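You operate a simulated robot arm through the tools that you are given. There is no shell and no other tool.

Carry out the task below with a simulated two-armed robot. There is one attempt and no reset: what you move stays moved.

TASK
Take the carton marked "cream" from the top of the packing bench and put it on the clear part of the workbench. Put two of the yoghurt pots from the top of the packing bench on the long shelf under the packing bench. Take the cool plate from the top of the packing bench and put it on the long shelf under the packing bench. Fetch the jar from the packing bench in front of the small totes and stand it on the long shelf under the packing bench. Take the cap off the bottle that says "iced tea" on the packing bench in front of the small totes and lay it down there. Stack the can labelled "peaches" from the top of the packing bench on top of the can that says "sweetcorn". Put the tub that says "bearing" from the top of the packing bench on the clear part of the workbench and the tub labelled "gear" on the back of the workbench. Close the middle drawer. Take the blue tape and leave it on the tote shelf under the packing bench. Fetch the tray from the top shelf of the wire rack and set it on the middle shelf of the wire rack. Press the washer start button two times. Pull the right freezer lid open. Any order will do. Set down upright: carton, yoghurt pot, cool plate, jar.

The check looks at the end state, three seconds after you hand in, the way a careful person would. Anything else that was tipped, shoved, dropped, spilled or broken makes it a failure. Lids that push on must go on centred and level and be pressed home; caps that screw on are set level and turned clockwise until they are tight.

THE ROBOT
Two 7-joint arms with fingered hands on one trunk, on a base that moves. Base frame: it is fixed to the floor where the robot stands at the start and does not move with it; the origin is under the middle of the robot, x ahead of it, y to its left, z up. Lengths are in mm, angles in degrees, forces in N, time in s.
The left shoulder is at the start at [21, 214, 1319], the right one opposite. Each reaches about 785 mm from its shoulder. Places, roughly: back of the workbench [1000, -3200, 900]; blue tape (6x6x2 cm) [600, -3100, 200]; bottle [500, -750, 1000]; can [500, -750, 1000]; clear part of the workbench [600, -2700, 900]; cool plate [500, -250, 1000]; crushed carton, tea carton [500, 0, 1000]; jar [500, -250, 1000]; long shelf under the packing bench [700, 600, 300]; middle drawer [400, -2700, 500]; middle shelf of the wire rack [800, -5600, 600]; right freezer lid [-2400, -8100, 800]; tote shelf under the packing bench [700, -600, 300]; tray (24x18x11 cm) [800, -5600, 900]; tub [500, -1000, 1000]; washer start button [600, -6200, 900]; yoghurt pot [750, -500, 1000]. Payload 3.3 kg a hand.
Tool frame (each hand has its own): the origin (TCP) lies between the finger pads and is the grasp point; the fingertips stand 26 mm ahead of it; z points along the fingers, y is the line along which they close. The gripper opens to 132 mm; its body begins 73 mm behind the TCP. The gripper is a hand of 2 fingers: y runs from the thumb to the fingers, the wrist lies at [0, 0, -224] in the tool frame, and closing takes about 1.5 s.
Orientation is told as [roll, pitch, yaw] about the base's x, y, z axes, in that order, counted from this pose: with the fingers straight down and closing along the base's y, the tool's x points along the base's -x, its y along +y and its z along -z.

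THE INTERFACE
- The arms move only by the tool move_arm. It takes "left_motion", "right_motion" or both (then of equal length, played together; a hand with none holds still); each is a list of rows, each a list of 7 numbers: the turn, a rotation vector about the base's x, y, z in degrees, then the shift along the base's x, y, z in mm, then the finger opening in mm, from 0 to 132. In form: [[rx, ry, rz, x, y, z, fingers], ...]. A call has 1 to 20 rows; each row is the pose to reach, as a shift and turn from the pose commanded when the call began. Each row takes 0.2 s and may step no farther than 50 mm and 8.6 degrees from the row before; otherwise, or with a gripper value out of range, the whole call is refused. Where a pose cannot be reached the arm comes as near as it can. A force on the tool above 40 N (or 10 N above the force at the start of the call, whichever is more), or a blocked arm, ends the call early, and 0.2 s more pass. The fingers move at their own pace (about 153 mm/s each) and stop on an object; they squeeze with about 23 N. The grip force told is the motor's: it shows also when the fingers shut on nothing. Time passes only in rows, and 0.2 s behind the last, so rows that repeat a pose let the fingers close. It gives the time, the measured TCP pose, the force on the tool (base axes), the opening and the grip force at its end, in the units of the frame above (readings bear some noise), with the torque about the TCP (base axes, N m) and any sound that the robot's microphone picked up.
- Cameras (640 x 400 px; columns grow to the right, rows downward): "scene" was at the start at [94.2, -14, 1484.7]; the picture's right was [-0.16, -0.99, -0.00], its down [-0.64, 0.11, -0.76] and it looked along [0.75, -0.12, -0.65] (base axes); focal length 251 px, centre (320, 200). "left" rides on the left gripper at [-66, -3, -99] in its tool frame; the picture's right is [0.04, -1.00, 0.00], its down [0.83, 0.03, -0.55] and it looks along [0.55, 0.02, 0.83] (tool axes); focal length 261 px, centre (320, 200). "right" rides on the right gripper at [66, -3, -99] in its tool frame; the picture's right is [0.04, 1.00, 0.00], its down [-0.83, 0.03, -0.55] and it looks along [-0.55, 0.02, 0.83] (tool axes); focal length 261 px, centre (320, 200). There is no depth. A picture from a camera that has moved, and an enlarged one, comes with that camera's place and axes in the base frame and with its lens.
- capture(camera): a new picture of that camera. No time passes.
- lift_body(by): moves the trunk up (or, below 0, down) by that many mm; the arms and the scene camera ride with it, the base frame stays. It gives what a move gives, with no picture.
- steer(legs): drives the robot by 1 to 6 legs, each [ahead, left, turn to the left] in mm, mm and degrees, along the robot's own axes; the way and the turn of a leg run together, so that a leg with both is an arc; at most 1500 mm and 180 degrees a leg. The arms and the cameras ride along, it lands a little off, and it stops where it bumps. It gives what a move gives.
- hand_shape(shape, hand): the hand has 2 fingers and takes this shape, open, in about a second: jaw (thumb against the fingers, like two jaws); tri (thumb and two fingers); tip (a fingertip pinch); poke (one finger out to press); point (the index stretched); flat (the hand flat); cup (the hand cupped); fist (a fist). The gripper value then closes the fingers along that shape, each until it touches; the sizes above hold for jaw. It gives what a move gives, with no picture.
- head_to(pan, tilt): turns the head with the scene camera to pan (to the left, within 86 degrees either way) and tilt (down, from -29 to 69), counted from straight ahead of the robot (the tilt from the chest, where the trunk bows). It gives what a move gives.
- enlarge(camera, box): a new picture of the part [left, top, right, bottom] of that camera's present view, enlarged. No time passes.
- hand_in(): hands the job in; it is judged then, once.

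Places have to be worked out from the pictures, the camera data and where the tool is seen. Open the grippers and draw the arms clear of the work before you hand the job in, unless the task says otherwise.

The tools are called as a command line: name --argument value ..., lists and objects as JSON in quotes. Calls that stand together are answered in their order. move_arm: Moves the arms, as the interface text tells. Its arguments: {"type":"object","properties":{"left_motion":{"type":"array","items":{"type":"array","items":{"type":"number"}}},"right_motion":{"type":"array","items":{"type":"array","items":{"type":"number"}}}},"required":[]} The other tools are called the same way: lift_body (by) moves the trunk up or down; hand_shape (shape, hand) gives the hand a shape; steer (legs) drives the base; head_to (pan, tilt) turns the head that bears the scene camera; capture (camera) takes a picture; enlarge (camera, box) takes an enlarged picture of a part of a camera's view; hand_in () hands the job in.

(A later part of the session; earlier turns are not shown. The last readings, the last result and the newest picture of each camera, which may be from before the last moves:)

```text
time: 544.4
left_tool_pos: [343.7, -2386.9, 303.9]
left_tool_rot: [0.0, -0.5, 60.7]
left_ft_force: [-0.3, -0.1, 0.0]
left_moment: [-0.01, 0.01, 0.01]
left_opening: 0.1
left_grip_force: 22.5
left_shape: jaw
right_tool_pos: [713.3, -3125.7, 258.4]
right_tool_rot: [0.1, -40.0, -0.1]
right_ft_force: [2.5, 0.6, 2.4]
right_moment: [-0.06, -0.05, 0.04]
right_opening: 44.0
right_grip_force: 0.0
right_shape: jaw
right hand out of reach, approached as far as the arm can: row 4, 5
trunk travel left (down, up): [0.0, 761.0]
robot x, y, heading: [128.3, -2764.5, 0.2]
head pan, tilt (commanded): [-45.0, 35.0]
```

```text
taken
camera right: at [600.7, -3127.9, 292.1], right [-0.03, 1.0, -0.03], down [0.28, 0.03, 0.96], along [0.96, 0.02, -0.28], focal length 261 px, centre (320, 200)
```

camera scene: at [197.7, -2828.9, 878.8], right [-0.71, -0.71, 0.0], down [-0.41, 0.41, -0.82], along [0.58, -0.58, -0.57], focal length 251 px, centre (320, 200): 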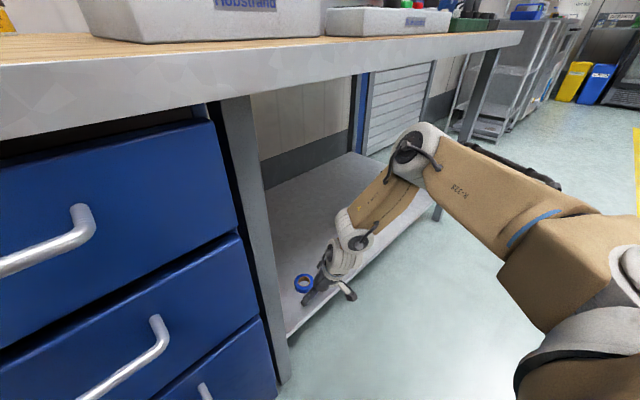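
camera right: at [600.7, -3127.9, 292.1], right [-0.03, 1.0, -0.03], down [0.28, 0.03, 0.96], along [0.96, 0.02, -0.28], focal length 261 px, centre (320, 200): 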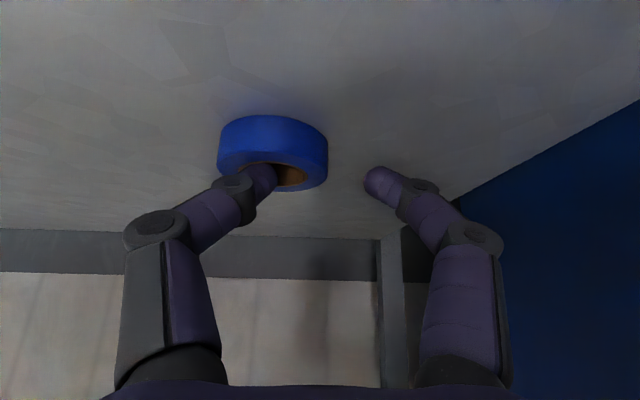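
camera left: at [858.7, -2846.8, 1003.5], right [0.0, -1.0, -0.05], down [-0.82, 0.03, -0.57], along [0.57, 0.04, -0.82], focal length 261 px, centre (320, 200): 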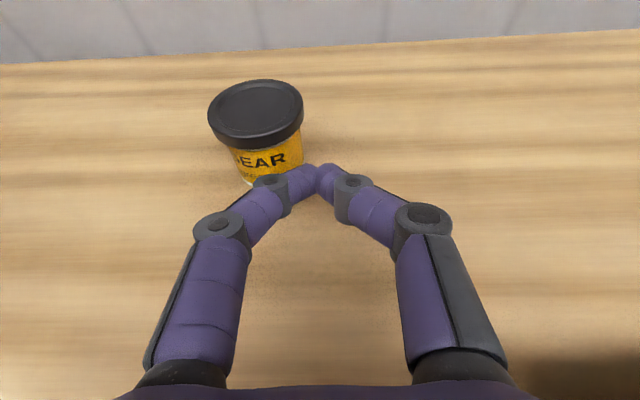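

The arm can't go lower at this pitch; I make the hand steeper (pitch −25°) at the same spot and lower again.

move_arm --right_motion '[[0, 0, 0, 0, 1, 12, 44], [0, 5, 0, 0, 2, 15, 44], [0, 10, 0, 2, 3, 15, 44], [0, 15, 0, 5, 3, 15, 44], [0, 15, 0, 7, 3, 15, 44]]'

capture --camera "right"

```text
time: 545.6
left_tool_pos: [343.9, -2387.4, 304.2]
left_tool_rot: [0.2, -0.5, 60.7]
left_ft_force: [0.4, -0.3, -0.4]
left_moment: [-0.02, 0.0, -0.01]
left_opening: 0.0
left_grip_force: 22.9
left_shape: jaw
right_tool_pos: [719.4, -3121.3, 272.4]
right_tool_rot: [0.0, -24.8, 0.0]
right_ft_force: [0.3, -1.2, -0.1]
right_moment: [0.04, 0.0, -0.02]
right_opening: 44.3
right_grip_force: 0.1
right_shape: jaw
trunk travel left (down, up): [0.0, 761.0]
robot x, y, heading: [126.3, -2763.6, 0.1]
head pan, tilt (commanded): [-45.0, 35.0]
```

```text
taken
camera right: at [619.6, -3124.3, 334.0], right [-0.04, 1.0, -0.02], down [0.52, 0.03, 0.85], along [0.85, 0.02, -0.52], focal length 261 px, centre (320, 200)
```

right: 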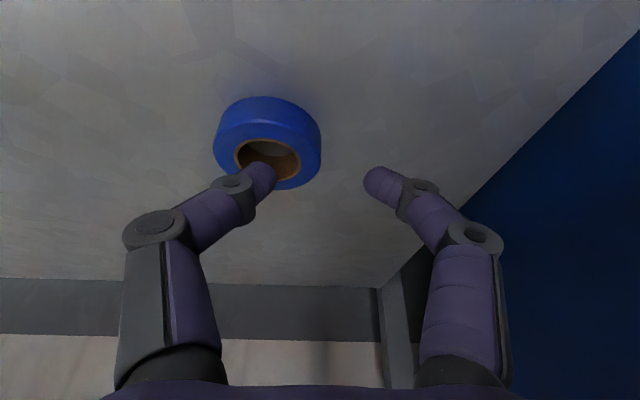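

The finger is right over the hole. Lowering 24 mm.

move_arm --right_motion '[[0, 0, 0, 0, 0, -8, 44], [0, 0, 0, 0, 0, -16, 44], [0, 0, 0, 0, 0, -23, 44], [0, 0, 0, 0, 0, -23, 44]]'

capture --camera "right"

```text
time: 546.6
left_tool_pos: [345.6, -2387.5, 303.6]
left_tool_rot: [0.1, -0.5, 60.7]
left_ft_force: [-0.7, -0.4, 0.1]
left_moment: [0.03, 0.01, 0.01]
left_opening: 0.1
left_grip_force: 22.8
left_shape: jaw
right_tool_pos: [716.1, -3125.1, 254.4]
right_tool_rot: [0.0, -24.9, 0.0]
right_ft_force: [1.1, 0.2, 0.7]
right_moment: [-0.02, -0.05, -0.01]
right_opening: 44.1
right_grip_force: 0.0
right_shape: jaw
right hand out of reach, approached as far as the arm can: row 3, 4
trunk travel left (down, up): [0.0, 761.0]
robot x, y, heading: [130.2, -2765.8, 0.1]
head pan, tilt (commanded): [-45.0, 35.0]
```

```text
taken
camera right: at [616.0, -3126.9, 317.3], right [-0.04, 1.0, -0.02], down [0.52, 0.03, 0.85], along [0.85, 0.02, -0.52], focal length 261 px, centre (320, 200)
```

right: 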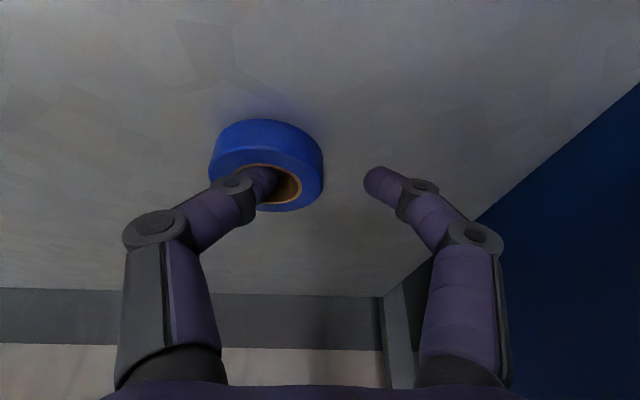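

The finger is ~10 mm inside the ring. I close to pinch the rim.

move_arm --right_motion '[[0, 0, 0, 0, 0, 0, 34], [0, 0, 0, 0, 0, 0, 24], [0, 0, 0, 0, 0, 0, 14], [0, 0, 0, 0, 0, 0, 4], [0, 0, 0, 0, 0, 0, 0], [0, 0, 0, 0, 0, 0, 0], [0, 0, 0, 0, 0, 4, 0], [0, 0, 0, 0, 0, 10, 0], [0, 0, 0, 0, 0, 20, 0]]'

capture --camera "right"

```text
time: 548.6
left_tool_pos: [344.5, -2386.6, 303.6]
left_tool_rot: [0.1, -0.5, 60.6]
left_ft_force: [-0.2, 0.1, 0.3]
left_moment: [0.02, 0.0, 0.03]
left_opening: 0.2
left_grip_force: 22.9
left_shape: jaw
right_tool_pos: [715.5, -3124.8, 274.7]
right_tool_rot: [0.0, -25.0, -0.1]
right_ft_force: [-0.5, 0.5, -0.7]
right_moment: [0.0, -0.01, -0.02]
right_opening: 8.4
right_grip_force: 23.1
right_shape: jaw
trunk travel left (down, up): [0.0, 761.0]
robot x, y, heading: [128.3, -2765.7, 0.4]
head pan, tilt (commanded): [-45.0, 35.0]
```

```text
taken
camera right: at [615.9, -3126.6, 337.4], right [-0.04, 1.0, -0.02], down [0.52, 0.03, 0.85], along [0.85, 0.02, -0.52], focal length 261 px, centre (320, 200)
```

right: 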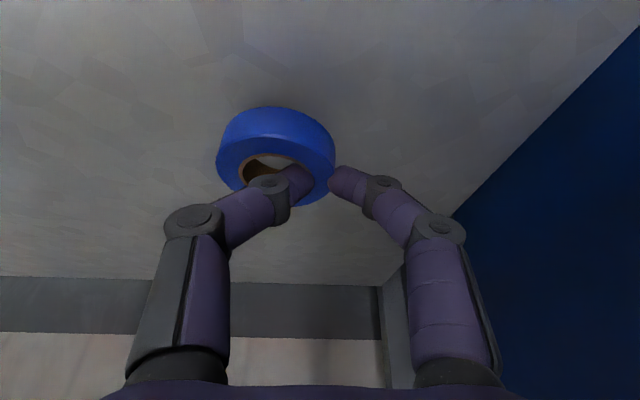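

The tape is held by its rim. I back out and drive to the packing bench with the trunk still low.

steer --legs '[[-400, 0, 0], [0, 1000, 0], [0, 900, 0]]'

head_to --pan -20 --tilt 30

capture --camera "scene"

capture --camera "right"

```text
time: 560.1
left_tool_pos: [-82.3, -509.7, 302.8]
left_tool_rot: [0.0, -0.5, 61.2]
left_ft_force: [0.1, 0.8, -0.7]
left_moment: [0.01, -0.03, 0.01]
left_opening: 0.1
left_grip_force: 22.7
left_shape: jaw
right_tool_pos: [294.9, -1243.9, 275.1]
right_tool_rot: [0.0, -25.0, 0.3]
right_ft_force: [-0.7, 0.6, -0.3]
right_moment: [0.02, -0.02, 0.01]
right_opening: 8.2
right_grip_force: 23.2
right_shape: jaw
trunk travel left (down, up): [0.0, 761.0]
robot x, y, heading: [-294.4, -888.6, 0.3]
head pan, tilt (commanded): [-45.0, 35.0]
```

```text
time: 561.0
left_tool_pos: [-82.1, -510.4, 304.1]
left_tool_rot: [0.1, -0.6, 61.3]
left_ft_force: [0.6, 1.3, 0.0]
left_moment: [0.01, 0.06, 0.02]
left_opening: 0.0
left_grip_force: 23.0
left_shape: jaw
right_tool_pos: [296.5, -1244.4, 275.8]
right_tool_rot: [0.0, -24.9, 0.4]
right_ft_force: [0.8, 0.8, -0.4]
right_moment: [-0.02, 0.0, 0.02]
right_opening: 8.5
right_grip_force: 23.2
right_shape: jaw
trunk travel left (down, up): [0.0, 761.0]
robot x, y, heading: [-297.8, -892.5, 0.4]
head pan, tilt (commanded): [-20.0, 30.0]
```

```text
taken
camera scene: at [-67.6, -919.8, 886.6], right [-0.33, -0.94, 0.0], down [-0.47, 0.17, -0.87], along [0.82, -0.29, -0.5], focal length 251 px, centre (320, 200)
```

scene: 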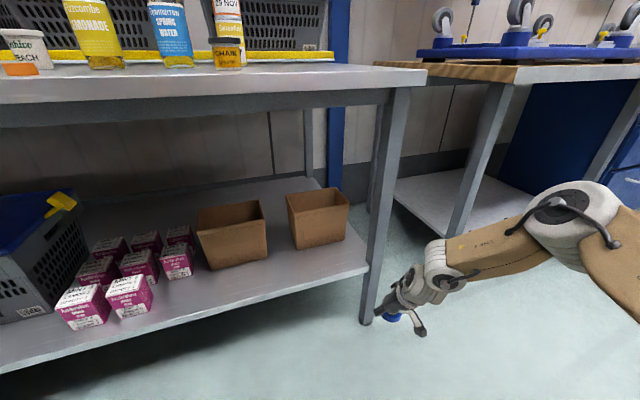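

```text
taken
camera right: at [195.4, -1247.1, 337.4], right [-0.04, 1.0, -0.02], down [0.52, 0.04, 0.85], along [0.85, 0.03, -0.52], focal length 261 px, centre (320, 200)
```

right: 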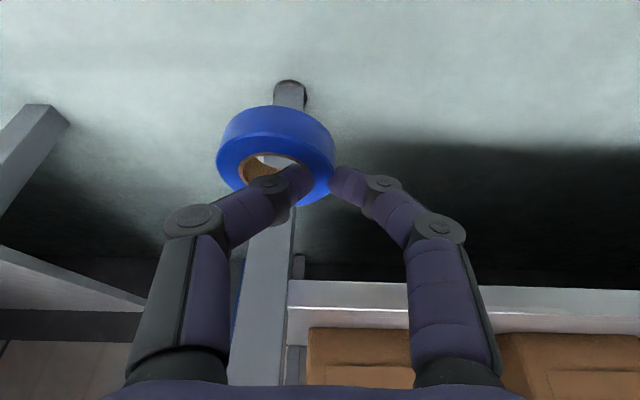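

The tape hangs securely. There is a free strip ~150 mm deep in front of the brown boxes on the tote shelf. I raise the hand to z≈370 and drive so the tape comes over (505, −870).

move_arm --right_motion '[[0, 0, 0, 0, 0, 10, 0], [0, 0, 0, 0, 0, 25, 0], [0, 0, 0, 0, 0, 42, 0], [0, 0, 0, 0, 0, 60, 0], [0, 0, 0, 0, 0, 78, 0], [0, 0, 0, 0, 0, 92, 0], [0, 0, 0, 0, 0, 100, 0]]'

steer --legs '[[0, 400, -0.4], [120, 0, 0]]'

head_to --pan -40 --tilt 30

capture --camera "scene"

```text
time: 562.6
left_tool_pos: [-82.6, -510.0, 304.0]
left_tool_rot: [0.1, -0.5, 61.2]
left_ft_force: [0.4, 0.7, 0.2]
left_moment: [0.02, 0.01, 0.0]
left_opening: 0.0
left_grip_force: 23.3
left_shape: jaw
right_tool_pos: [295.1, -1243.9, 375.0]
right_tool_rot: [0.1, -25.0, 0.5]
right_ft_force: [0.3, 0.5, 0.2]
right_moment: [-0.02, 0.0, 0.01]
right_opening: 8.2
right_grip_force: 22.9
right_shape: jaw
trunk travel left (down, up): [0.0, 761.0]
robot x, y, heading: [-296.9, -889.3, 0.8]
head pan, tilt (commanded): [-20.0, 30.0]
```

```text
time: 566.0
left_tool_pos: [41.7, -113.0, 303.0]
left_tool_rot: [0.2, -0.4, 60.6]
left_ft_force: [-0.6, 0.3, 0.4]
left_moment: [-0.03, 0.01, -0.02]
left_opening: 0.0
left_grip_force: 22.5
left_shape: jaw
right_tool_pos: [410.4, -852.9, 375.2]
right_tool_rot: [0.0, -25.0, -0.3]
right_ft_force: [-0.3, -0.4, -1.2]
right_moment: [0.03, 0.04, 0.05]
right_opening: 8.3
right_grip_force: 23.8
right_shape: jaw
trunk travel left (down, up): [0.0, 761.0]
robot x, y, heading: [-179.9, -495.2, -0.4]
head pan, tilt (commanded): [-20.0, 30.0]
```

```text
time: 566.8
left_tool_pos: [42.0, -113.6, 303.1]
left_tool_rot: [0.1, -0.5, 60.5]
left_ft_force: [-0.9, 0.2, 0.0]
left_moment: [0.02, 0.0, -0.03]
left_opening: 0.1
left_grip_force: 23.0
left_shape: jaw
right_tool_pos: [412.1, -853.3, 375.2]
right_tool_rot: [0.1, -25.0, -0.3]
right_ft_force: [0.4, -0.5, -0.3]
right_moment: [0.0, 0.01, 0.0]
right_opening: 8.1
right_grip_force: 23.0
right_shape: jaw
trunk travel left (down, up): [0.0, 761.0]
robot x, y, heading: [-173.5, -492.6, 0.1]
head pan, tilt (commanded): [-40.0, 30.0]
```

```text
taken
camera scene: at [36.3, -550.2, 886.6], right [-0.64, -0.76, 0.0], down [-0.38, 0.32, -0.87], along [0.66, -0.56, -0.5], focal length 251 px, centre (320, 200)
```

scene: 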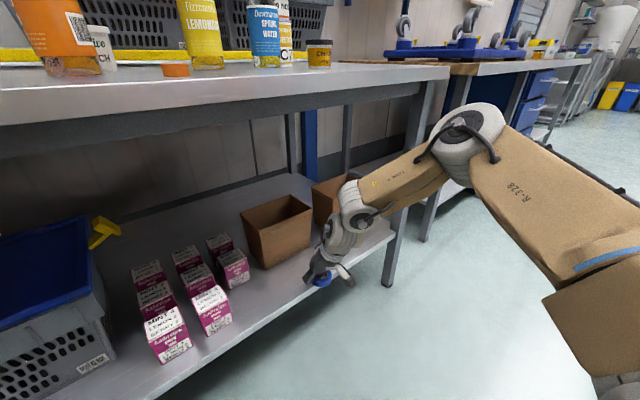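

Clear of everything. I drive 78 mm in and lower the tape onto the shelf.

steer --legs '[[78, 0, 0]]'

move_arm --right_motion '[[0, 0, 0, 0, 0, -8, 0], [0, 0, 0, 0, 0, -18, 0], [0, 0, 0, 0, 0, -28, 0], [0, 0, 0, 0, 0, -34, 0], [0, 0, 0, 0, 0, -34, 0]]'

capture --camera "right"

```text
time: 567.8
left_tool_pos: [120.8, -112.5, 302.4]
left_tool_rot: [0.1, -0.5, 60.6]
left_ft_force: [0.9, -0.4, -0.4]
left_moment: [0.04, 0.0, -0.03]
left_opening: 0.1
left_grip_force: 23.4
left_shape: jaw
right_tool_pos: [490.5, -851.8, 376.3]
right_tool_rot: [0.0, -25.0, -0.2]
right_ft_force: [-0.7, -0.5, -0.4]
right_moment: [0.0, 0.0, -0.01]
right_opening: 8.2
right_grip_force: 23.3
right_shape: jaw
trunk travel left (down, up): [0.0, 761.0]
robot x, y, heading: [-95.3, -489.4, 0.1]
head pan, tilt (commanded): [-40.0, 30.0]
```

```text
time: 569.0
left_tool_pos: [120.7, -112.8, 303.6]
left_tool_rot: [0.1, -0.4, 60.6]
left_ft_force: [-0.6, 0.7, 0.3]
left_moment: [0.0, 0.0, -0.03]
left_opening: 0.1
left_grip_force: 22.5
left_shape: jaw
right_tool_pos: [491.7, -850.8, 341.4]
right_tool_rot: [-0.1, -25.1, -0.2]
right_ft_force: [-0.4, -0.4, -0.1]
right_moment: [0.02, 0.03, 0.0]
right_opening: 8.2
right_grip_force: 23.1
right_shape: jaw
trunk travel left (down, up): [0.0, 761.0]
robot x, y, heading: [-98.1, -491.3, 0.2]
head pan, tilt (commanded): [-40.0, 30.0]
```

```text
taken
camera right: at [391.1, -853.9, 402.8], right [-0.03, 1.0, -0.02], down [0.52, 0.03, 0.85], along [0.85, 0.02, -0.52], focal length 261 px, centre (320, 200)
```

right: 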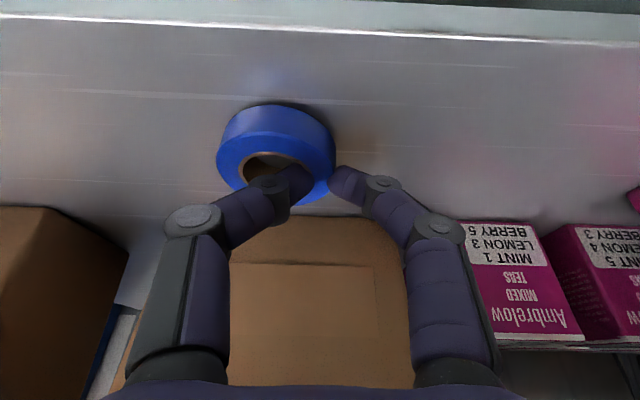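

move_arm --right_motion '[[0, 0, 0, 0, 0, -3, 0], [0, 0, 0, 0, 0, -6, 0], [0, 0, 0, 0, 0, -6, 0]]'

move_arm --right_motion '[[0, 0, 0, 0, 0, -3, 0], [0, 0, 0, 0, 0, -5, 0], [0, 0, 0, 0, 0, -5, 0]]'

```text
time: 569.8
left_tool_pos: [119.8, -112.3, 303.2]
left_tool_rot: [0.1, -0.5, 60.6]
left_ft_force: [-0.4, -1.5, -0.2]
left_moment: [0.0, 0.0, 0.0]
left_opening: 0.2
left_grip_force: 23.1
left_shape: jaw
right_tool_pos: [490.9, -850.8, 335.7]
right_tool_rot: [0.1, -25.0, -0.2]
right_ft_force: [0.3, 0.3, 0.5]
right_moment: [-0.02, 0.01, 0.03]
right_opening: 8.3
right_grip_force: 23.0
right_shape: jaw
trunk travel left (down, up): [0.0, 761.0]
robot x, y, heading: [-96.4, -486.8, 0.2]
head pan, tilt (commanded): [-40.0, 30.0]
```

```text
time: 570.6
left_tool_pos: [119.7, -112.3, 302.8]
left_tool_rot: [0.0, -0.5, 60.6]
left_ft_force: [-0.7, -0.1, 0.1]
left_moment: [-0.02, -0.01, -0.04]
left_opening: 0.0
left_grip_force: 23.0
left_shape: jaw
right_tool_pos: [491.8, -852.6, 332.7]
right_tool_rot: [-0.1, -25.3, -0.1]
right_ft_force: [-2.1, -1.9, 22.5]
right_moment: [-0.03, -0.12, 0.02]
right_opening: 9.3
right_grip_force: 23.2
right_shape: jaw
trunk travel left (down, up): [0.0, 761.0]
robot x, y, heading: [-94.4, -492.1, 0.1]
head pan, tilt (commanded): [-40.0, 30.0]
```

Contact. I release to 40 mm and lift straight up.

move_arm --right_motion '[[0, 0, 0, 0, 0, 2, 14], [0, 0, 0, 0, 0, 2, 24], [0, 0, 0, 0, 0, 2, 36], [0, 0, 0, 0, 0, 2, 40], [0, 0, 0, 0, 0, 15, 40], [0, 0, 0, 0, 0, 35, 40], [0, 0, 0, 0, 0, 50, 40]]'

capture --camera "right"

```text
time: 572.2
left_tool_pos: [120.3, -112.6, 303.9]
left_tool_rot: [0.1, -0.5, 60.6]
left_ft_force: [-0.2, 0.3, -0.5]
left_moment: [0.01, -0.02, -0.01]
left_opening: 0.3
left_grip_force: 22.9
left_shape: jaw
right_tool_pos: [490.8, -851.6, 380.2]
right_tool_rot: [-0.1, -25.0, -0.2]
right_ft_force: [0.1, -0.3, 0.1]
right_moment: [0.01, -0.02, 0.03]
right_opening: 39.6
right_grip_force: 0.0
right_shape: jaw
trunk travel left (down, up): [0.0, 761.0]
robot x, y, heading: [-96.5, -487.9, -0.2]
head pan, tilt (commanded): [-40.0, 30.0]
```

```text
taken
camera right: at [391.4, -854.1, 442.4], right [-0.03, 1.0, -0.02], down [0.52, 0.03, 0.85], along [0.85, 0.02, -0.52], focal length 261 px, centre (320, 200)
```

right: 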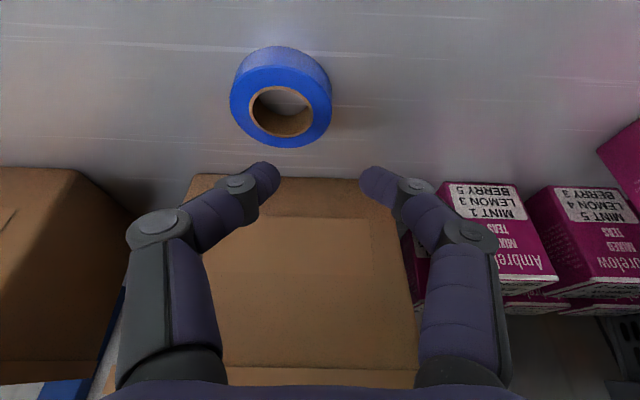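

The tape lies on the tote shelf. Next the cream carton: I back out, raise the trunk, straighten the right hand and go in front of the carton.

steer --legs '[[-200, 0, 0]]'

lift_body --by 400

lift_body --by 60

move_arm --right_motion '[[0, 6, 0, -20, 0, 40, 84], [0, 12, 0, -40, 0, 80, 84], [0, 18, 0, -60, 0, 120, 84], [0, 25, 0, -80, 0, 160, 84], [0, 25, 0, -100, 0, 200, 84], [0, 25, 0, -120, 0, 240, 84], [0, 25, 0, -140, 0, 270, 84]]' --left_motion '[[0, 0, -8, 0, 0, 40, 0], [0, 0, -16, 0, 0, 80, 0], [0, 0, -24, 0, 0, 120, 0], [0, 0, -32, 0, 0, 160, 0], [0, 0, -40, 0, 0, 200, 0], [0, 0, -48, 0, 0, 240, 0], [0, 0, -56, 0, 0, 280, 0]]'

steer --legs '[[0, 905, 0], [330, 0, 0]]'

capture --camera "right"

```text
time: 573.9
left_tool_pos: [-82.1, -114.0, 303.5]
left_tool_rot: [0.1, -0.5, 60.3]
left_ft_force: [0.3, -0.2, 0.4]
left_moment: [-0.02, 0.0, 0.0]
left_opening: 0.0
left_grip_force: 23.3
left_shape: jaw
right_tool_pos: [285.4, -854.2, 380.2]
right_tool_rot: [-0.1, -24.9, -0.5]
right_ft_force: [0.4, 0.9, 0.6]
right_moment: [0.02, -0.02, -0.03]
right_opening: 39.4
right_grip_force: 0.1
right_shape: jaw
trunk travel left (down, up): [0.0, 761.0]
robot x, y, heading: [-301.1, -487.7, -0.4]
head pan, tilt (commanded): [-40.0, 30.0]
```

```text
time: 577.7
left_tool_pos: [-82.5, -113.5, 704.0]
left_tool_rot: [0.0, -0.5, 60.2]
left_ft_force: [0.0, -0.1, -0.3]
left_moment: [0.01, -0.02, 0.02]
left_opening: 0.1
left_grip_force: 23.6
left_shape: jaw
right_tool_pos: [296.8, -854.7, 859.3]
right_tool_rot: [0.1, -32.9, -0.6]
right_ft_force: [-0.1, -1.1, -0.5]
right_moment: [0.0, 0.04, -0.02]
right_opening: 39.6
right_grip_force: 0.0
right_shape: jaw
trunk travel left (down, up): [-400.0, 361.0]
robot x, y, heading: [-297.4, -491.7, -0.4]
head pan, tilt (commanded): [-40.0, 30.0]
```

```text
time: 578.7
left_tool_pos: [-81.6, -114.2, 764.1]
left_tool_rot: [0.1, -0.5, 60.3]
left_ft_force: [0.0, 0.1, 0.2]
left_moment: [0.04, 0.0, -0.01]
left_opening: 0.0
left_grip_force: 23.3
left_shape: jaw
right_tool_pos: [297.5, -855.3, 921.4]
right_tool_rot: [0.1, -33.2, -0.5]
right_ft_force: [-0.2, -0.5, 0.3]
right_moment: [0.01, -0.01, 0.03]
right_opening: 39.9
right_grip_force: 0.1
right_shape: jaw
trunk travel left (down, up): [-460.0, 301.0]
robot x, y, heading: [-302.8, -491.1, -0.2]
head pan, tilt (commanded): [-40.0, 30.0]
```

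```text
time: 580.3
left_tool_pos: [-76.0, -117.1, 1041.4]
left_tool_rot: [0.1, -0.3, 4.1]
left_ft_force: [-0.1, -1.0, 0.0]
left_moment: [0.0, 0.03, -0.01]
left_opening: 0.1
left_grip_force: 23.1
left_shape: jaw
left hand out of reach, approached as far as the arm can: row 3, 4, 5, 6, 7
right_tool_pos: [119.9, -868.5, 1142.8]
right_tool_rot: [0.2, -8.5, -0.3]
right_ft_force: [1.0, -0.7, -0.8]
right_moment: [0.01, 0.06, 0.02]
right_opening: 83.7
right_grip_force: 0.0
right_shape: jaw
right hand out of reach, approached as far as the arm can: row 3, 4, 5, 6, 7
trunk travel left (down, up): [-460.0, 301.0]
robot x, y, heading: [-300.0, -487.2, -0.1]
head pan, tilt (commanded): [-40.0, 30.0]
```

```text
time: 586.8
left_tool_pos: [282.4, 777.9, 1042.3]
left_tool_rot: [0.0, -0.4, 2.8]
left_ft_force: [0.1, -0.4, -0.6]
left_moment: [0.03, 0.04, -0.04]
left_opening: 0.1
left_grip_force: 22.8
left_shape: jaw
right_tool_pos: [458.5, 22.5, 1142.8]
right_tool_rot: [0.0, -8.6, -1.8]
right_ft_force: [0.1, 0.2, 0.2]
right_moment: [-0.02, 0.03, 0.02]
right_opening: 83.5
right_grip_force: 0.1
right_shape: jaw
trunk travel left (down, up): [-460.0, 301.0]
robot x, y, heading: [46.0, 407.1, -1.9]
head pan, tilt (commanded): [-40.0, 30.0]
```

```text
taken
camera right: at [379.9, 22.4, 1231.1], right [-0.01, 1.0, 0.0], down [0.74, 0.01, 0.67], along [0.67, 0.0, -0.74], focal length 261 px, centre (320, 200)
```

right: 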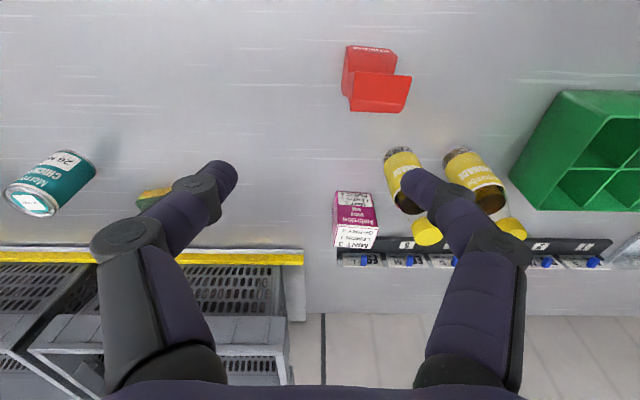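

I zoom in on the carton to understand its crushed shape.

enlarge --camera "right" --box '[310, 20, 440, 130]'

head_to --pan -30 --tilt 45

capture --camera "scene"

```text
3.64 times, centred on (375, 75) of right
camera zoom: at [379.9, 22.4, 1231.1], right [-0.01, 1.0, 0.0], down [0.74, 0.01, 0.67], along [0.67, 0.0, -0.74], focal length 948 px, centre (120, 654)
```

zoom: 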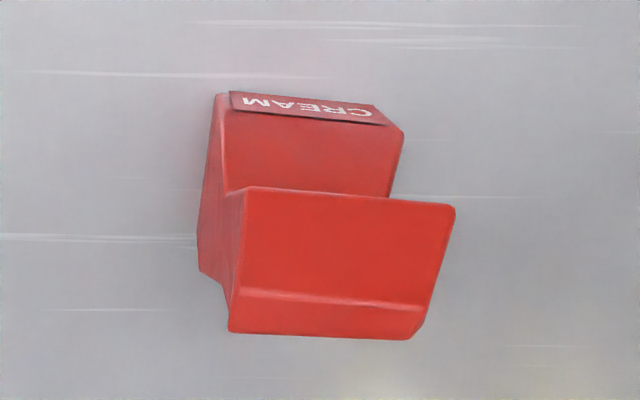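

```text
time: 587.6
left_tool_pos: [281.9, 778.1, 1042.2]
left_tool_rot: [0.2, -0.4, 2.9]
left_ft_force: [-0.6, 0.4, 0.6]
left_moment: [0.0, 0.0, 0.0]
left_opening: 0.0
left_grip_force: 22.4
left_shape: jaw
right_tool_pos: [458.8, 22.9, 1144.0]
right_tool_rot: [0.1, -8.7, -1.8]
right_ft_force: [0.0, -1.1, -1.0]
right_moment: [-0.02, 0.0, 0.01]
right_opening: 83.5
right_grip_force: 0.0
right_shape: jaw
trunk travel left (down, up): [-460.0, 301.0]
robot x, y, heading: [43.8, 408.3, -1.8]
head pan, tilt (commanded): [-30.0, 45.0]
```

```text
taken
camera scene: at [134.0, 365.8, 1338.3], right [-0.53, -0.85, 0.0], down [-0.6, 0.37, -0.71], along [0.6, -0.37, -0.71], focal length 251 px, centre (320, 200)
```

scene: 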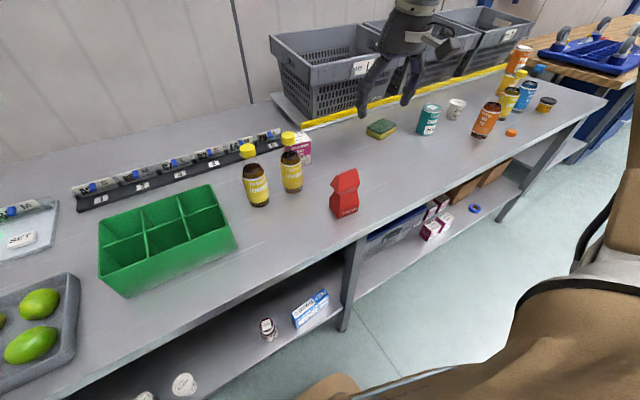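

The carton's lower body is about 66 mm wide (y 53–120), centred near (487, 86), some 130 mm tall. I drive 40 mm closer, straighten the hand, and move above it.

steer --legs '[[42, 0, 1.8]]'

move_arm --right_motion '[[0, 3, 1, 0, 12, -20, 96], [0, 6, 2, -5, 26, -40, 96], [0, 8.6, 3, -8, 40, -60, 96], [0, 8.6, 4, -10, 52, -80, 96], [0, 8.6, 5, -10, 62, -95, 96]]'

capture --camera "right"

```text
time: 588.5
left_tool_pos: [313.1, 784.8, 1041.0]
left_tool_rot: [0.1, -0.3, 4.6]
left_ft_force: [-0.1, 0.7, 0.2]
left_moment: [0.01, 0.04, 0.02]
left_opening: 0.2
left_grip_force: 23.5
left_shape: jaw
right_tool_pos: [513.9, 34.8, 1142.6]
right_tool_rot: [0.1, -8.5, 0.0]
right_ft_force: [1.5, 0.1, 1.1]
right_moment: [-0.01, 0.07, -0.01]
right_opening: 83.5
right_grip_force: 0.0
right_shape: jaw
trunk travel left (down, up): [-460.0, 301.0]
robot x, y, heading: [89.8, 406.0, -0.1]
head pan, tilt (commanded): [-30.0, 45.0]
```

```text
time: 589.7
left_tool_pos: [311.4, 785.0, 1041.3]
left_tool_rot: [0.2, -0.4, 4.6]
left_ft_force: [0.0, -0.5, -0.2]
left_moment: [0.02, 0.01, 0.0]
left_opening: 0.1
left_grip_force: 23.0
left_shape: jaw
right_tool_pos: [501.5, 97.1, 1048.0]
right_tool_rot: [0.5, 0.1, 5.1]
right_ft_force: [-0.7, 1.2, -0.2]
right_moment: [-0.02, 0.02, -0.01]
right_opening: 95.6
right_grip_force: 0.0
right_shape: jaw
right hand out of reach, approached as far as the arm can: row 2, 3
trunk travel left (down, up): [-460.0, 301.0]
robot x, y, heading: [86.6, 409.7, 0.4]
head pan, tilt (commanded): [-30.0, 45.0]
```

```text
taken
camera right: at [437.1, 88.7, 1146.9], right [-0.13, 0.99, 0.01], down [0.83, 0.1, 0.55], along [0.55, 0.08, -0.83], focal length 261 px, centre (320, 200)
```

right: 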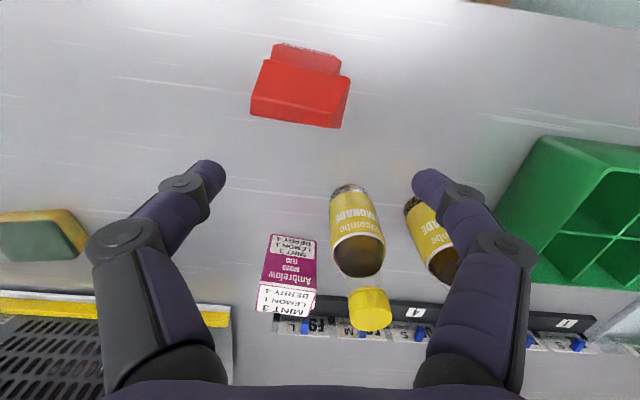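

Carton centre ≈(480, 84), aligned with y. I shift over it and descend part way.

move_arm --right_motion '[[0, 0, -3, -10, -6, -10, 96], [0, 0, -5, -21, -13, -25, 96], [0, 0, -5, -21, -13, -45, 96]]'

capture --camera "right"

```text
time: 590.5
left_tool_pos: [312.3, 785.3, 1042.6]
left_tool_rot: [0.1, -0.5, 4.7]
left_ft_force: [0.4, -0.2, -0.6]
left_moment: [0.05, 0.01, 0.0]
left_opening: 0.3
left_grip_force: 22.4
left_shape: jaw
right_tool_pos: [480.4, 85.6, 1003.5]
right_tool_rot: [0.4, 0.0, 0.0]
right_ft_force: [-0.1, -0.6, 0.4]
right_moment: [-0.01, -0.03, 0.0]
right_opening: 95.7
right_grip_force: 0.1
right_shape: jaw
trunk travel left (down, up): [-460.0, 301.0]
robot x, y, heading: [85.4, 407.3, 0.1]
head pan, tilt (commanded): [-30.0, 45.0]
```

```text
taken
camera right: at [415.7, 82.1, 1102.2], right [-0.04, 1.0, 0.01], down [0.83, 0.03, 0.55], along [0.55, 0.03, -0.83], focal length 261 px, centre (320, 200)
```

right: 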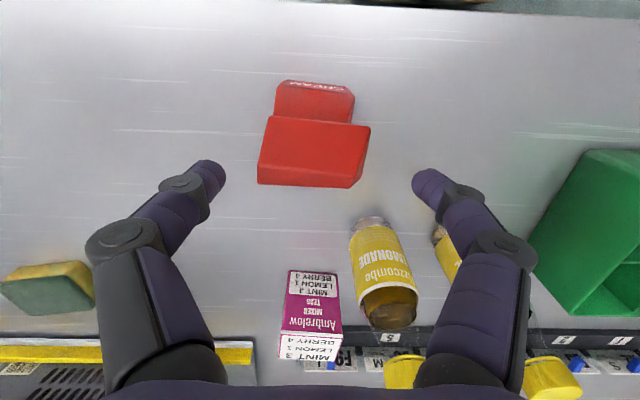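

Aligned. I descend to z≈927 and close on the carton gently.

move_arm --right_motion '[[0, 0, 0, 0, -2, -25, 96], [0, 0, 0, 0, -2, -50, 96], [0, 0, 0, 0, -2, -70, 96], [0, 0, 0, 0, -2, -76, 96], [0, 0, 0, 0, -2, -76, 96]]'

move_arm --right_motion '[[0, 0, 0, 0, 0, 0, 80], [0, 0, 0, 0, 0, 0, 66], [0, 0, 0, 0, 0, 0, 54], [0, 0, 0, 0, 0, 0, 44], [0, 0, 0, 0, 0, 0, 34], [0, 0, 0, 0, 0, 0, 30]]'

capture --camera "right"

```text
time: 591.7
left_tool_pos: [311.7, 784.0, 1041.7]
left_tool_rot: [0.0, -0.4, 4.6]
left_ft_force: [-0.9, -0.4, 0.2]
left_moment: [0.01, 0.01, -0.02]
left_opening: 0.0
left_grip_force: 22.7
left_shape: jaw
right_tool_pos: [480.5, 83.1, 926.7]
right_tool_rot: [0.6, -0.1, 0.0]
right_ft_force: [-0.5, 0.0, -0.4]
right_moment: [-0.02, -0.01, 0.01]
right_opening: 95.8
right_grip_force: 0.1
right_shape: jaw
trunk travel left (down, up): [-460.0, 301.0]
robot x, y, heading: [87.1, 412.1, 0.2]
head pan, tilt (commanded): [-30.0, 45.0]
```

```text
time: 593.1
left_tool_pos: [311.2, 784.6, 1042.4]
left_tool_rot: [0.2, -0.5, 4.6]
left_ft_force: [0.3, -0.3, 0.0]
left_moment: [0.02, -0.01, 0.04]
left_opening: 0.0
left_grip_force: 23.3
left_shape: jaw
right_tool_pos: [481.6, 82.9, 927.9]
right_tool_rot: [0.4, 0.0, 0.0]
right_ft_force: [0.7, -0.8, 1.1]
right_moment: [0.02, 0.02, -0.03]
right_opening: 49.0
right_grip_force: 23.3
right_shape: jaw
trunk travel left (down, up): [-460.0, 301.0]
robot x, y, heading: [88.8, 410.3, 0.2]
head pan, tilt (commanded): [-30.0, 45.0]
```

```text
taken
camera right: at [416.5, 79.4, 1025.9], right [-0.04, 1.0, 0.01], down [0.83, 0.03, 0.55], along [0.55, 0.03, -0.83], focal length 261 px, centre (320, 200)
```

right: 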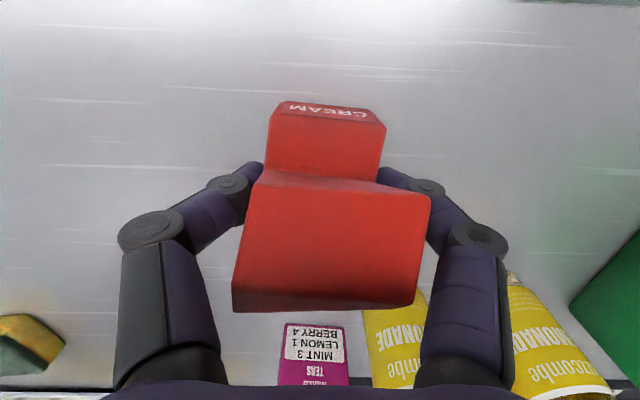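

Carton gripped. I lift it slowly.

move_arm --right_motion '[[0, 0, 0, 0, 0, 3, 30], [0, 0, 0, 0, 0, 8, 30], [0, 0, 0, 0, 0, 15, 30], [0, 0, 0, 0, 0, 24, 30], [0, 0, 0, 0, 0, 36, 30], [0, 0, 0, 0, 0, 50, 30], [0, 0, 0, 0, 0, 66, 30], [0, 0, 0, -4, 0, 84, 30], [0, 0, 0, -8, 0, 102, 30], [0, 0, 0, -12, 0, 120, 30], [0, 0, 0, -16, 0, 138, 30], [0, 0, 0, -20, 0, 154, 30], [0, 0, 0, -24, 0, 166, 30]]'

capture --camera "right"

```text
time: 595.9
left_tool_pos: [311.1, 784.5, 1041.4]
left_tool_rot: [0.1, -0.5, 4.8]
left_ft_force: [0.3, 0.4, 0.8]
left_moment: [0.01, -0.02, 0.03]
left_opening: 0.1
left_grip_force: 23.0
left_shape: jaw
right_tool_pos: [456.7, 82.7, 1094.3]
right_tool_rot: [0.4, -0.1, 0.0]
right_ft_force: [-0.7, 0.0, 0.7]
right_moment: [0.01, 0.0, 0.04]
right_opening: 48.7
right_grip_force: 22.6
right_shape: jaw
trunk travel left (down, up): [-460.0, 301.0]
robot x, y, heading: [87.7, 405.7, 0.1]
head pan, tilt (commanded): [-30.0, 45.0]
```

```text
taken
camera right: at [392.0, 79.8, 1193.0], right [-0.04, 1.0, 0.01], down [0.83, 0.03, 0.55], along [0.55, 0.03, -0.83], focal length 261 px, centre (320, 200)
```

right: 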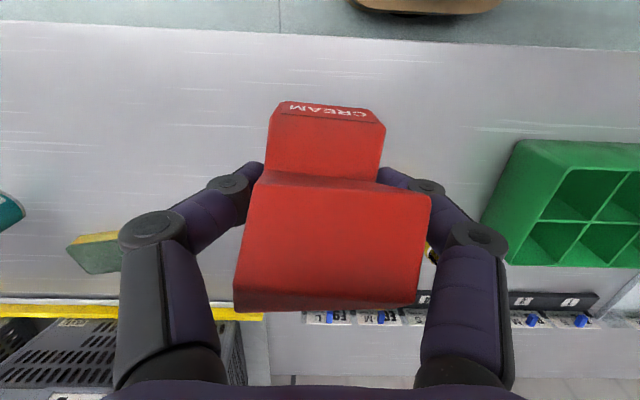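

Held level. I drive to the workbench.

steer --legs '[[-390, 0, 0], [0, -1450, 0], [0, -1418, 0]]'

steer --legs '[[250, 0, 0]]'

head_to --pan -25 --tilt 45

capture --camera "scene"

```text
time: 611.8
left_tool_pos: [-79.5, -2068.1, 1042.2]
left_tool_rot: [0.1, -0.4, 4.7]
left_ft_force: [-1.2, -0.2, -0.1]
left_moment: [0.0, -0.02, 0.0]
left_opening: 0.0
left_grip_force: 22.9
left_shape: jaw
right_tool_pos: [65.7, -2770.4, 1093.3]
right_tool_rot: [0.6, -0.1, 0.0]
right_ft_force: [0.5, -1.0, -0.7]
right_moment: [-0.01, -0.01, 0.0]
right_opening: 48.9
right_grip_force: 22.8
right_shape: jaw
trunk travel left (down, up): [-460.0, 301.0]
robot x, y, heading: [-304.6, -2444.2, 0.2]
head pan, tilt (commanded): [-30.0, 45.0]
```

```text
time: 613.6
left_tool_pos: [175.7, -2067.7, 1041.2]
left_tool_rot: [0.2, -0.4, 4.8]
left_ft_force: [0.9, 0.0, 0.4]
left_moment: [0.0, 0.04, -0.01]
left_opening: 0.0
left_grip_force: 23.6
left_shape: jaw
right_tool_pos: [321.2, -2769.2, 1093.0]
right_tool_rot: [0.5, 0.0, 0.0]
right_ft_force: [0.3, 0.0, -0.2]
right_moment: [-0.01, 0.01, 0.0]
right_opening: 48.9
right_grip_force: 23.0
right_shape: jaw
trunk travel left (down, up): [-460.0, 301.0]
robot x, y, heading: [-49.6, -2443.5, 0.3]
head pan, tilt (commanded): [-30.0, 45.0]
```

```text
time: 614.3
left_tool_pos: [175.1, -2069.1, 1041.2]
left_tool_rot: [0.0, -0.5, 4.7]
left_ft_force: [0.4, 0.4, -0.4]
left_moment: [0.02, -0.02, 0.0]
left_opening: 0.0
left_grip_force: 23.1
left_shape: jaw
right_tool_pos: [319.8, -2768.7, 1094.1]
right_tool_rot: [0.5, -0.1, 0.1]
right_ft_force: [-0.5, -0.8, -0.5]
right_moment: [0.03, 0.02, 0.0]
right_opening: 48.6
right_grip_force: 22.7
right_shape: jaw
trunk travel left (down, up): [-460.0, 301.0]
robot x, y, heading: [-49.4, -2445.8, -0.1]
head pan, tilt (commanded): [-25.0, 45.0]
```

```text
taken
camera scene: at [43.8, -2478.2, 1338.2], right [-0.42, -0.91, 0.0], down [-0.64, 0.3, -0.71], along [0.64, -0.3, -0.71], focal length 251 px, centre (320, 200)
```

scene: 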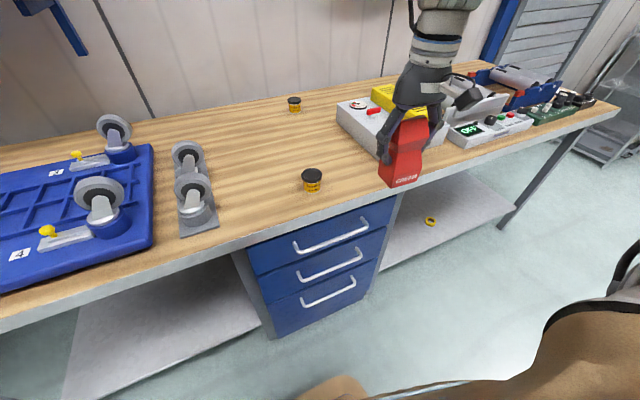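

I drive in and lower the carton at about (480, −2785).

steer --legs '[[150, -16, 0]]'

move_arm --right_motion '[[0, 0, 0, 3, 0, -12, 30], [0, 0, 0, 8, 0, -28, 30], [0, 0, 0, 13, 0, -48, 30], [0, 0, 0, 18, 0, -70, 30], [0, 0, 0, 20, 0, -92, 30], [0, 0, 0, 20, 0, -114, 30], [0, 0, 0, 20, 0, -134, 30], [0, 0, 0, 20, 0, -150, 30], [0, 0, 0, 20, 0, -158, 30]]'

move_arm --right_motion '[[0, 0, 0, 0, 0, -4, 30], [0, 0, 0, 0, 0, -8, 30], [0, 0, 0, 0, 0, -8, 30]]'

```text
time: 615.6
left_tool_pos: [329.2, -2084.0, 1040.9]
left_tool_rot: [0.1, -0.4, 4.7]
left_ft_force: [-0.5, 0.3, 0.6]
left_moment: [-0.01, 0.05, 0.02]
left_opening: 0.1
left_grip_force: 22.8
left_shape: jaw
right_tool_pos: [474.5, -2787.2, 1093.8]
right_tool_rot: [0.6, 0.0, -0.1]
right_ft_force: [0.1, -0.2, -0.7]
right_moment: [0.01, 0.01, 0.02]
right_opening: 48.6
right_grip_force: 22.8
right_shape: jaw
trunk travel left (down, up): [-460.0, 301.0]
robot x, y, heading: [102.6, -2457.4, -0.3]
head pan, tilt (commanded): [-25.0, 45.0]
```

```text
time: 617.6
left_tool_pos: [326.3, -2083.0, 1041.8]
left_tool_rot: [0.1, -0.4, 4.7]
left_ft_force: [0.5, 0.0, 0.3]
left_moment: [0.05, -0.01, -0.01]
left_opening: 0.0
left_grip_force: 22.6
left_shape: jaw
right_tool_pos: [493.7, -2785.6, 935.4]
right_tool_rot: [0.4, -0.1, -0.1]
right_ft_force: [0.8, 0.2, 0.2]
right_moment: [0.03, -0.01, -0.02]
right_opening: 48.8
right_grip_force: 23.0
right_shape: jaw
trunk travel left (down, up): [-460.0, 301.0]
robot x, y, heading: [105.7, -2458.9, -0.0]
head pan, tilt (commanded): [-25.0, 45.0]
```

```text
time: 618.5
left_tool_pos: [329.2, -2083.1, 1042.4]
left_tool_rot: [0.2, -0.4, 4.7]
left_ft_force: [0.1, 0.3, 0.0]
left_moment: [-0.01, 0.02, 0.02]
left_opening: 0.1
left_grip_force: 22.9
left_shape: jaw
right_tool_pos: [493.4, -2786.2, 928.2]
right_tool_rot: [0.5, -0.1, -0.2]
right_ft_force: [0.1, 0.5, -1.2]
right_moment: [0.0, -0.01, -0.02]
right_opening: 48.8
right_grip_force: 23.0
right_shape: jaw
trunk travel left (down, up): [-460.0, 301.0]
robot x, y, heading: [100.7, -2460.4, 0.3]
head pan, tilt (commanded): [-25.0, 45.0]
```

move_arm --right_motion '[[0, 0, 0, 0, 0, -2, 30], [0, 0, 0, 0, 0, -3, 30], [0, 0, 0, 0, 0, -3, 30]]'

```text
time: 619.2
left_tool_pos: [328.1, -2082.7, 1042.6]
left_tool_rot: [0.0, -0.4, 4.7]
left_ft_force: [0.1, -0.6, 0.0]
left_moment: [0.01, -0.02, 0.0]
left_opening: 0.2
left_grip_force: 23.3
left_shape: jaw
right_tool_pos: [492.0, -2784.5, 925.9]
right_tool_rot: [0.4, -0.2, -0.1]
right_ft_force: [1.3, -3.4, 16.3]
right_moment: [-0.03, -0.06, 0.02]
right_opening: 49.1
right_grip_force: 22.9
right_shape: jaw
trunk travel left (down, up): [-460.0, 301.0]
robot x, y, heading: [100.9, -2461.8, -0.2]
head pan, tilt (commanded): [-25.0, 45.0]
```

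Contact (16 N). Ease up 1–2 mm, release, lift.

move_arm --right_motion '[[0, 0, 0, 0, 0, 2, 52], [0, 0, 0, 0, 0, 2, 60], [0, 0, 0, 0, 0, 2, 72], [0, 0, 0, 0, 0, 2, 82], [0, 0, 0, 0, 0, 2, 82], [0, 0, 0, 0, 0, 25, 82], [0, 0, 0, 0, 0, 60, 82], [0, 0, 0, 0, 0, 100, 82], [0, 0, 0, 0, 0, 140, 82], [0, 0, 0, -20, 0, 175, 82]]'

capture --camera "scene"

```text
time: 621.5
left_tool_pos: [325.8, -2083.5, 1041.2]
left_tool_rot: [0.0, -0.5, 4.7]
left_ft_force: [0.3, -0.1, 0.2]
left_moment: [0.02, -0.02, 0.0]
left_opening: 0.1
left_grip_force: 23.3
left_shape: jaw
right_tool_pos: [472.4, -2784.0, 1101.6]
right_tool_rot: [0.5, -0.1, 0.0]
right_ft_force: [-0.2, -0.4, 0.0]
right_moment: [-0.01, -0.01, -0.04]
right_opening: 81.5
right_grip_force: 0.0
right_shape: jaw
trunk travel left (down, up): [-460.0, 301.0]
robot x, y, heading: [107.8, -2458.1, -0.1]
head pan, tilt (commanded): [-25.0, 45.0]
```

```text
taken
camera scene: at [195.3, -2494.0, 1338.3], right [-0.42, -0.91, 0.0], down [-0.64, 0.3, -0.71], along [0.64, -0.3, -0.71], focal length 251 px, centre (320, 200)
```

scene: 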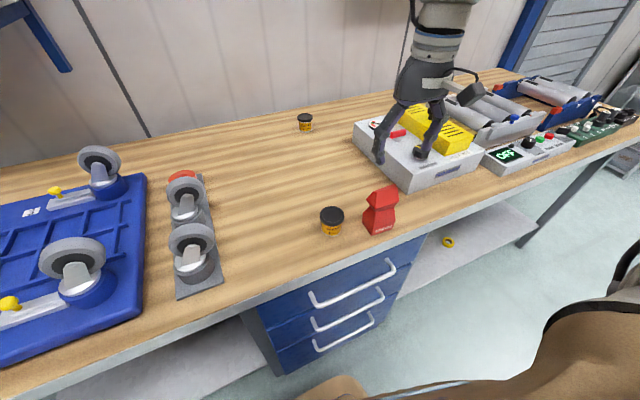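

Carton placed upright on the clear part. Now on to the wire rack: I back off and drive right.

steer --legs '[[-420, 0, 0], [0, -1450, 0], [0, -1100, 0]]'

head_to --pan -15 --tilt 20

capture --camera "scene"

```text
time: 635.9
left_tool_pos: [-99.0, -4611.9, 1041.5]
left_tool_rot: [0.1, -0.4, 3.2]
left_ft_force: [-0.1, 0.2, 0.5]
left_moment: [0.05, 0.02, -0.01]
left_opening: 0.0
left_grip_force: 22.8
left_shape: jaw
right_tool_pos: [27.4, -5317.4, 1100.2]
right_tool_rot: [0.5, -0.1, -1.5]
right_ft_force: [-0.2, 0.0, 0.0]
right_moment: [-0.01, -0.02, 0.02]
right_opening: 81.5
right_grip_force: 0.1
right_shape: jaw
trunk travel left (down, up): [-460.0, 301.0]
robot x, y, heading: [-335.7, -4985.6, -1.1]
head pan, tilt (commanded): [-25.0, 45.0]
```

```text
time: 636.8
left_tool_pos: [-99.4, -4611.4, 1041.5]
left_tool_rot: [0.1, -0.4, 3.2]
left_ft_force: [-0.1, 0.3, -1.0]
left_moment: [-0.02, -0.02, 0.0]
left_opening: 0.0
left_grip_force: 23.0
left_shape: jaw
right_tool_pos: [26.4, -5315.7, 1101.6]
right_tool_rot: [0.5, -0.1, -1.6]
right_ft_force: [-0.2, -0.8, 0.2]
right_moment: [0.03, -0.01, -0.02]
right_opening: 81.7
right_grip_force: 0.1
right_shape: jaw
trunk travel left (down, up): [-460.0, 301.0]
robot x, y, heading: [-329.5, -4986.0, -1.3]
head pan, tilt (commanded): [-15.0, 20.0]
```

```text
taken
camera scene: at [-224.2, -5008.8, 1376.8], right [-0.28, -0.96, 0.0], down [-0.33, 0.1, -0.94], along [0.9, -0.27, -0.34], focal length 251 px, centre (320, 200)
```

scene: 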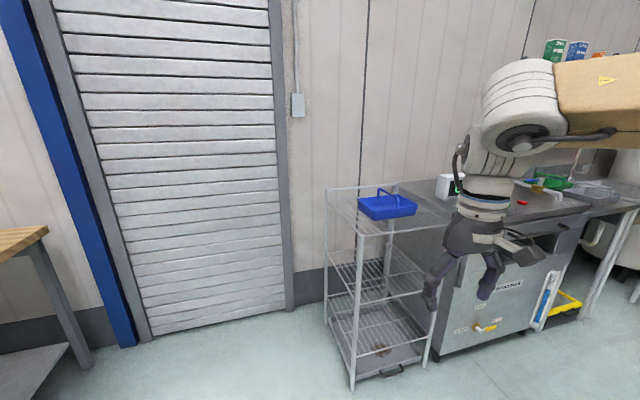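

I see the rack with the blue tray (it has a handle) and the washer beside it. I go closer, in front of the rack.

steer --legs '[[0, -520, 1.2]]'

head_to --pan 0 --tilt 30

capture --camera "scene"

enlarge --camera "scene" --box '[200, 80, 440, 230]'

```text
time: 639.9
left_tool_pos: [-114.9, -5133.0, 1042.4]
left_tool_rot: [0.0, -0.5, 4.8]
left_ft_force: [0.3, 0.0, 0.7]
left_moment: [0.03, 0.0, 0.01]
left_opening: 0.2
left_grip_force: 23.3
left_shape: jaw
right_tool_pos: [28.1, -5834.0, 1099.9]
right_tool_rot: [0.4, -0.2, -0.1]
right_ft_force: [1.0, -0.5, 0.1]
right_moment: [-0.01, 0.02, 0.0]
right_opening: 81.7
right_grip_force: 0.2
right_shape: jaw
trunk travel left (down, up): [-460.0, 301.0]
robot x, y, heading: [-338.6, -5508.8, -0.0]
head pan, tilt (commanded): [-15.0, 20.0]
```

```text
time: 640.6
left_tool_pos: [-114.5, -5131.7, 1041.4]
left_tool_rot: [0.1, -0.4, 4.7]
left_ft_force: [0.1, -0.5, 0.0]
left_moment: [0.02, 0.0, 0.0]
left_opening: 0.2
left_grip_force: 22.4
left_shape: jaw
right_tool_pos: [29.6, -5833.0, 1099.6]
right_tool_rot: [0.5, -0.1, -0.1]
right_ft_force: [0.2, -0.9, -0.2]
right_moment: [0.01, -0.01, 0.0]
right_opening: 81.5
right_grip_force: 0.0
right_shape: jaw
trunk travel left (down, up): [-460.0, 301.0]
robot x, y, heading: [-340.9, -5510.1, 0.1]
head pan, tilt (commanded): [0.0, 30.0]
```

```text
taken
camera scene: at [-229.7, -5508.1, 1360.9], right [0.0, -1.0, 0.0], down [-0.5, 0.0, -0.87], along [0.87, 0.0, -0.5], focal length 251 px, centre (320, 200)
```

scene: 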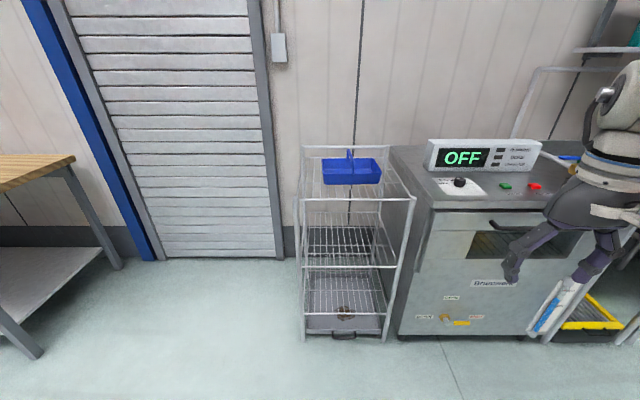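

```text
2.67 times, centred on (320, 155) of scene
camera zoom: at [-229.7, -5508.1, 1360.9], right [0.0, -1.0, 0.0], down [-0.5, 0.0, -0.87], along [0.87, 0.0, -0.5], focal length 670 px, centre (320, 320)
```

zoom: 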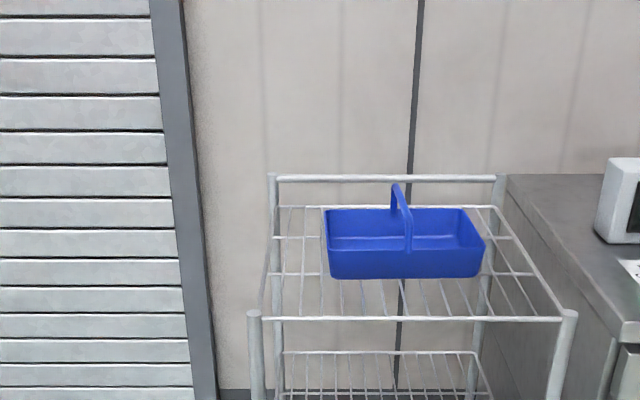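

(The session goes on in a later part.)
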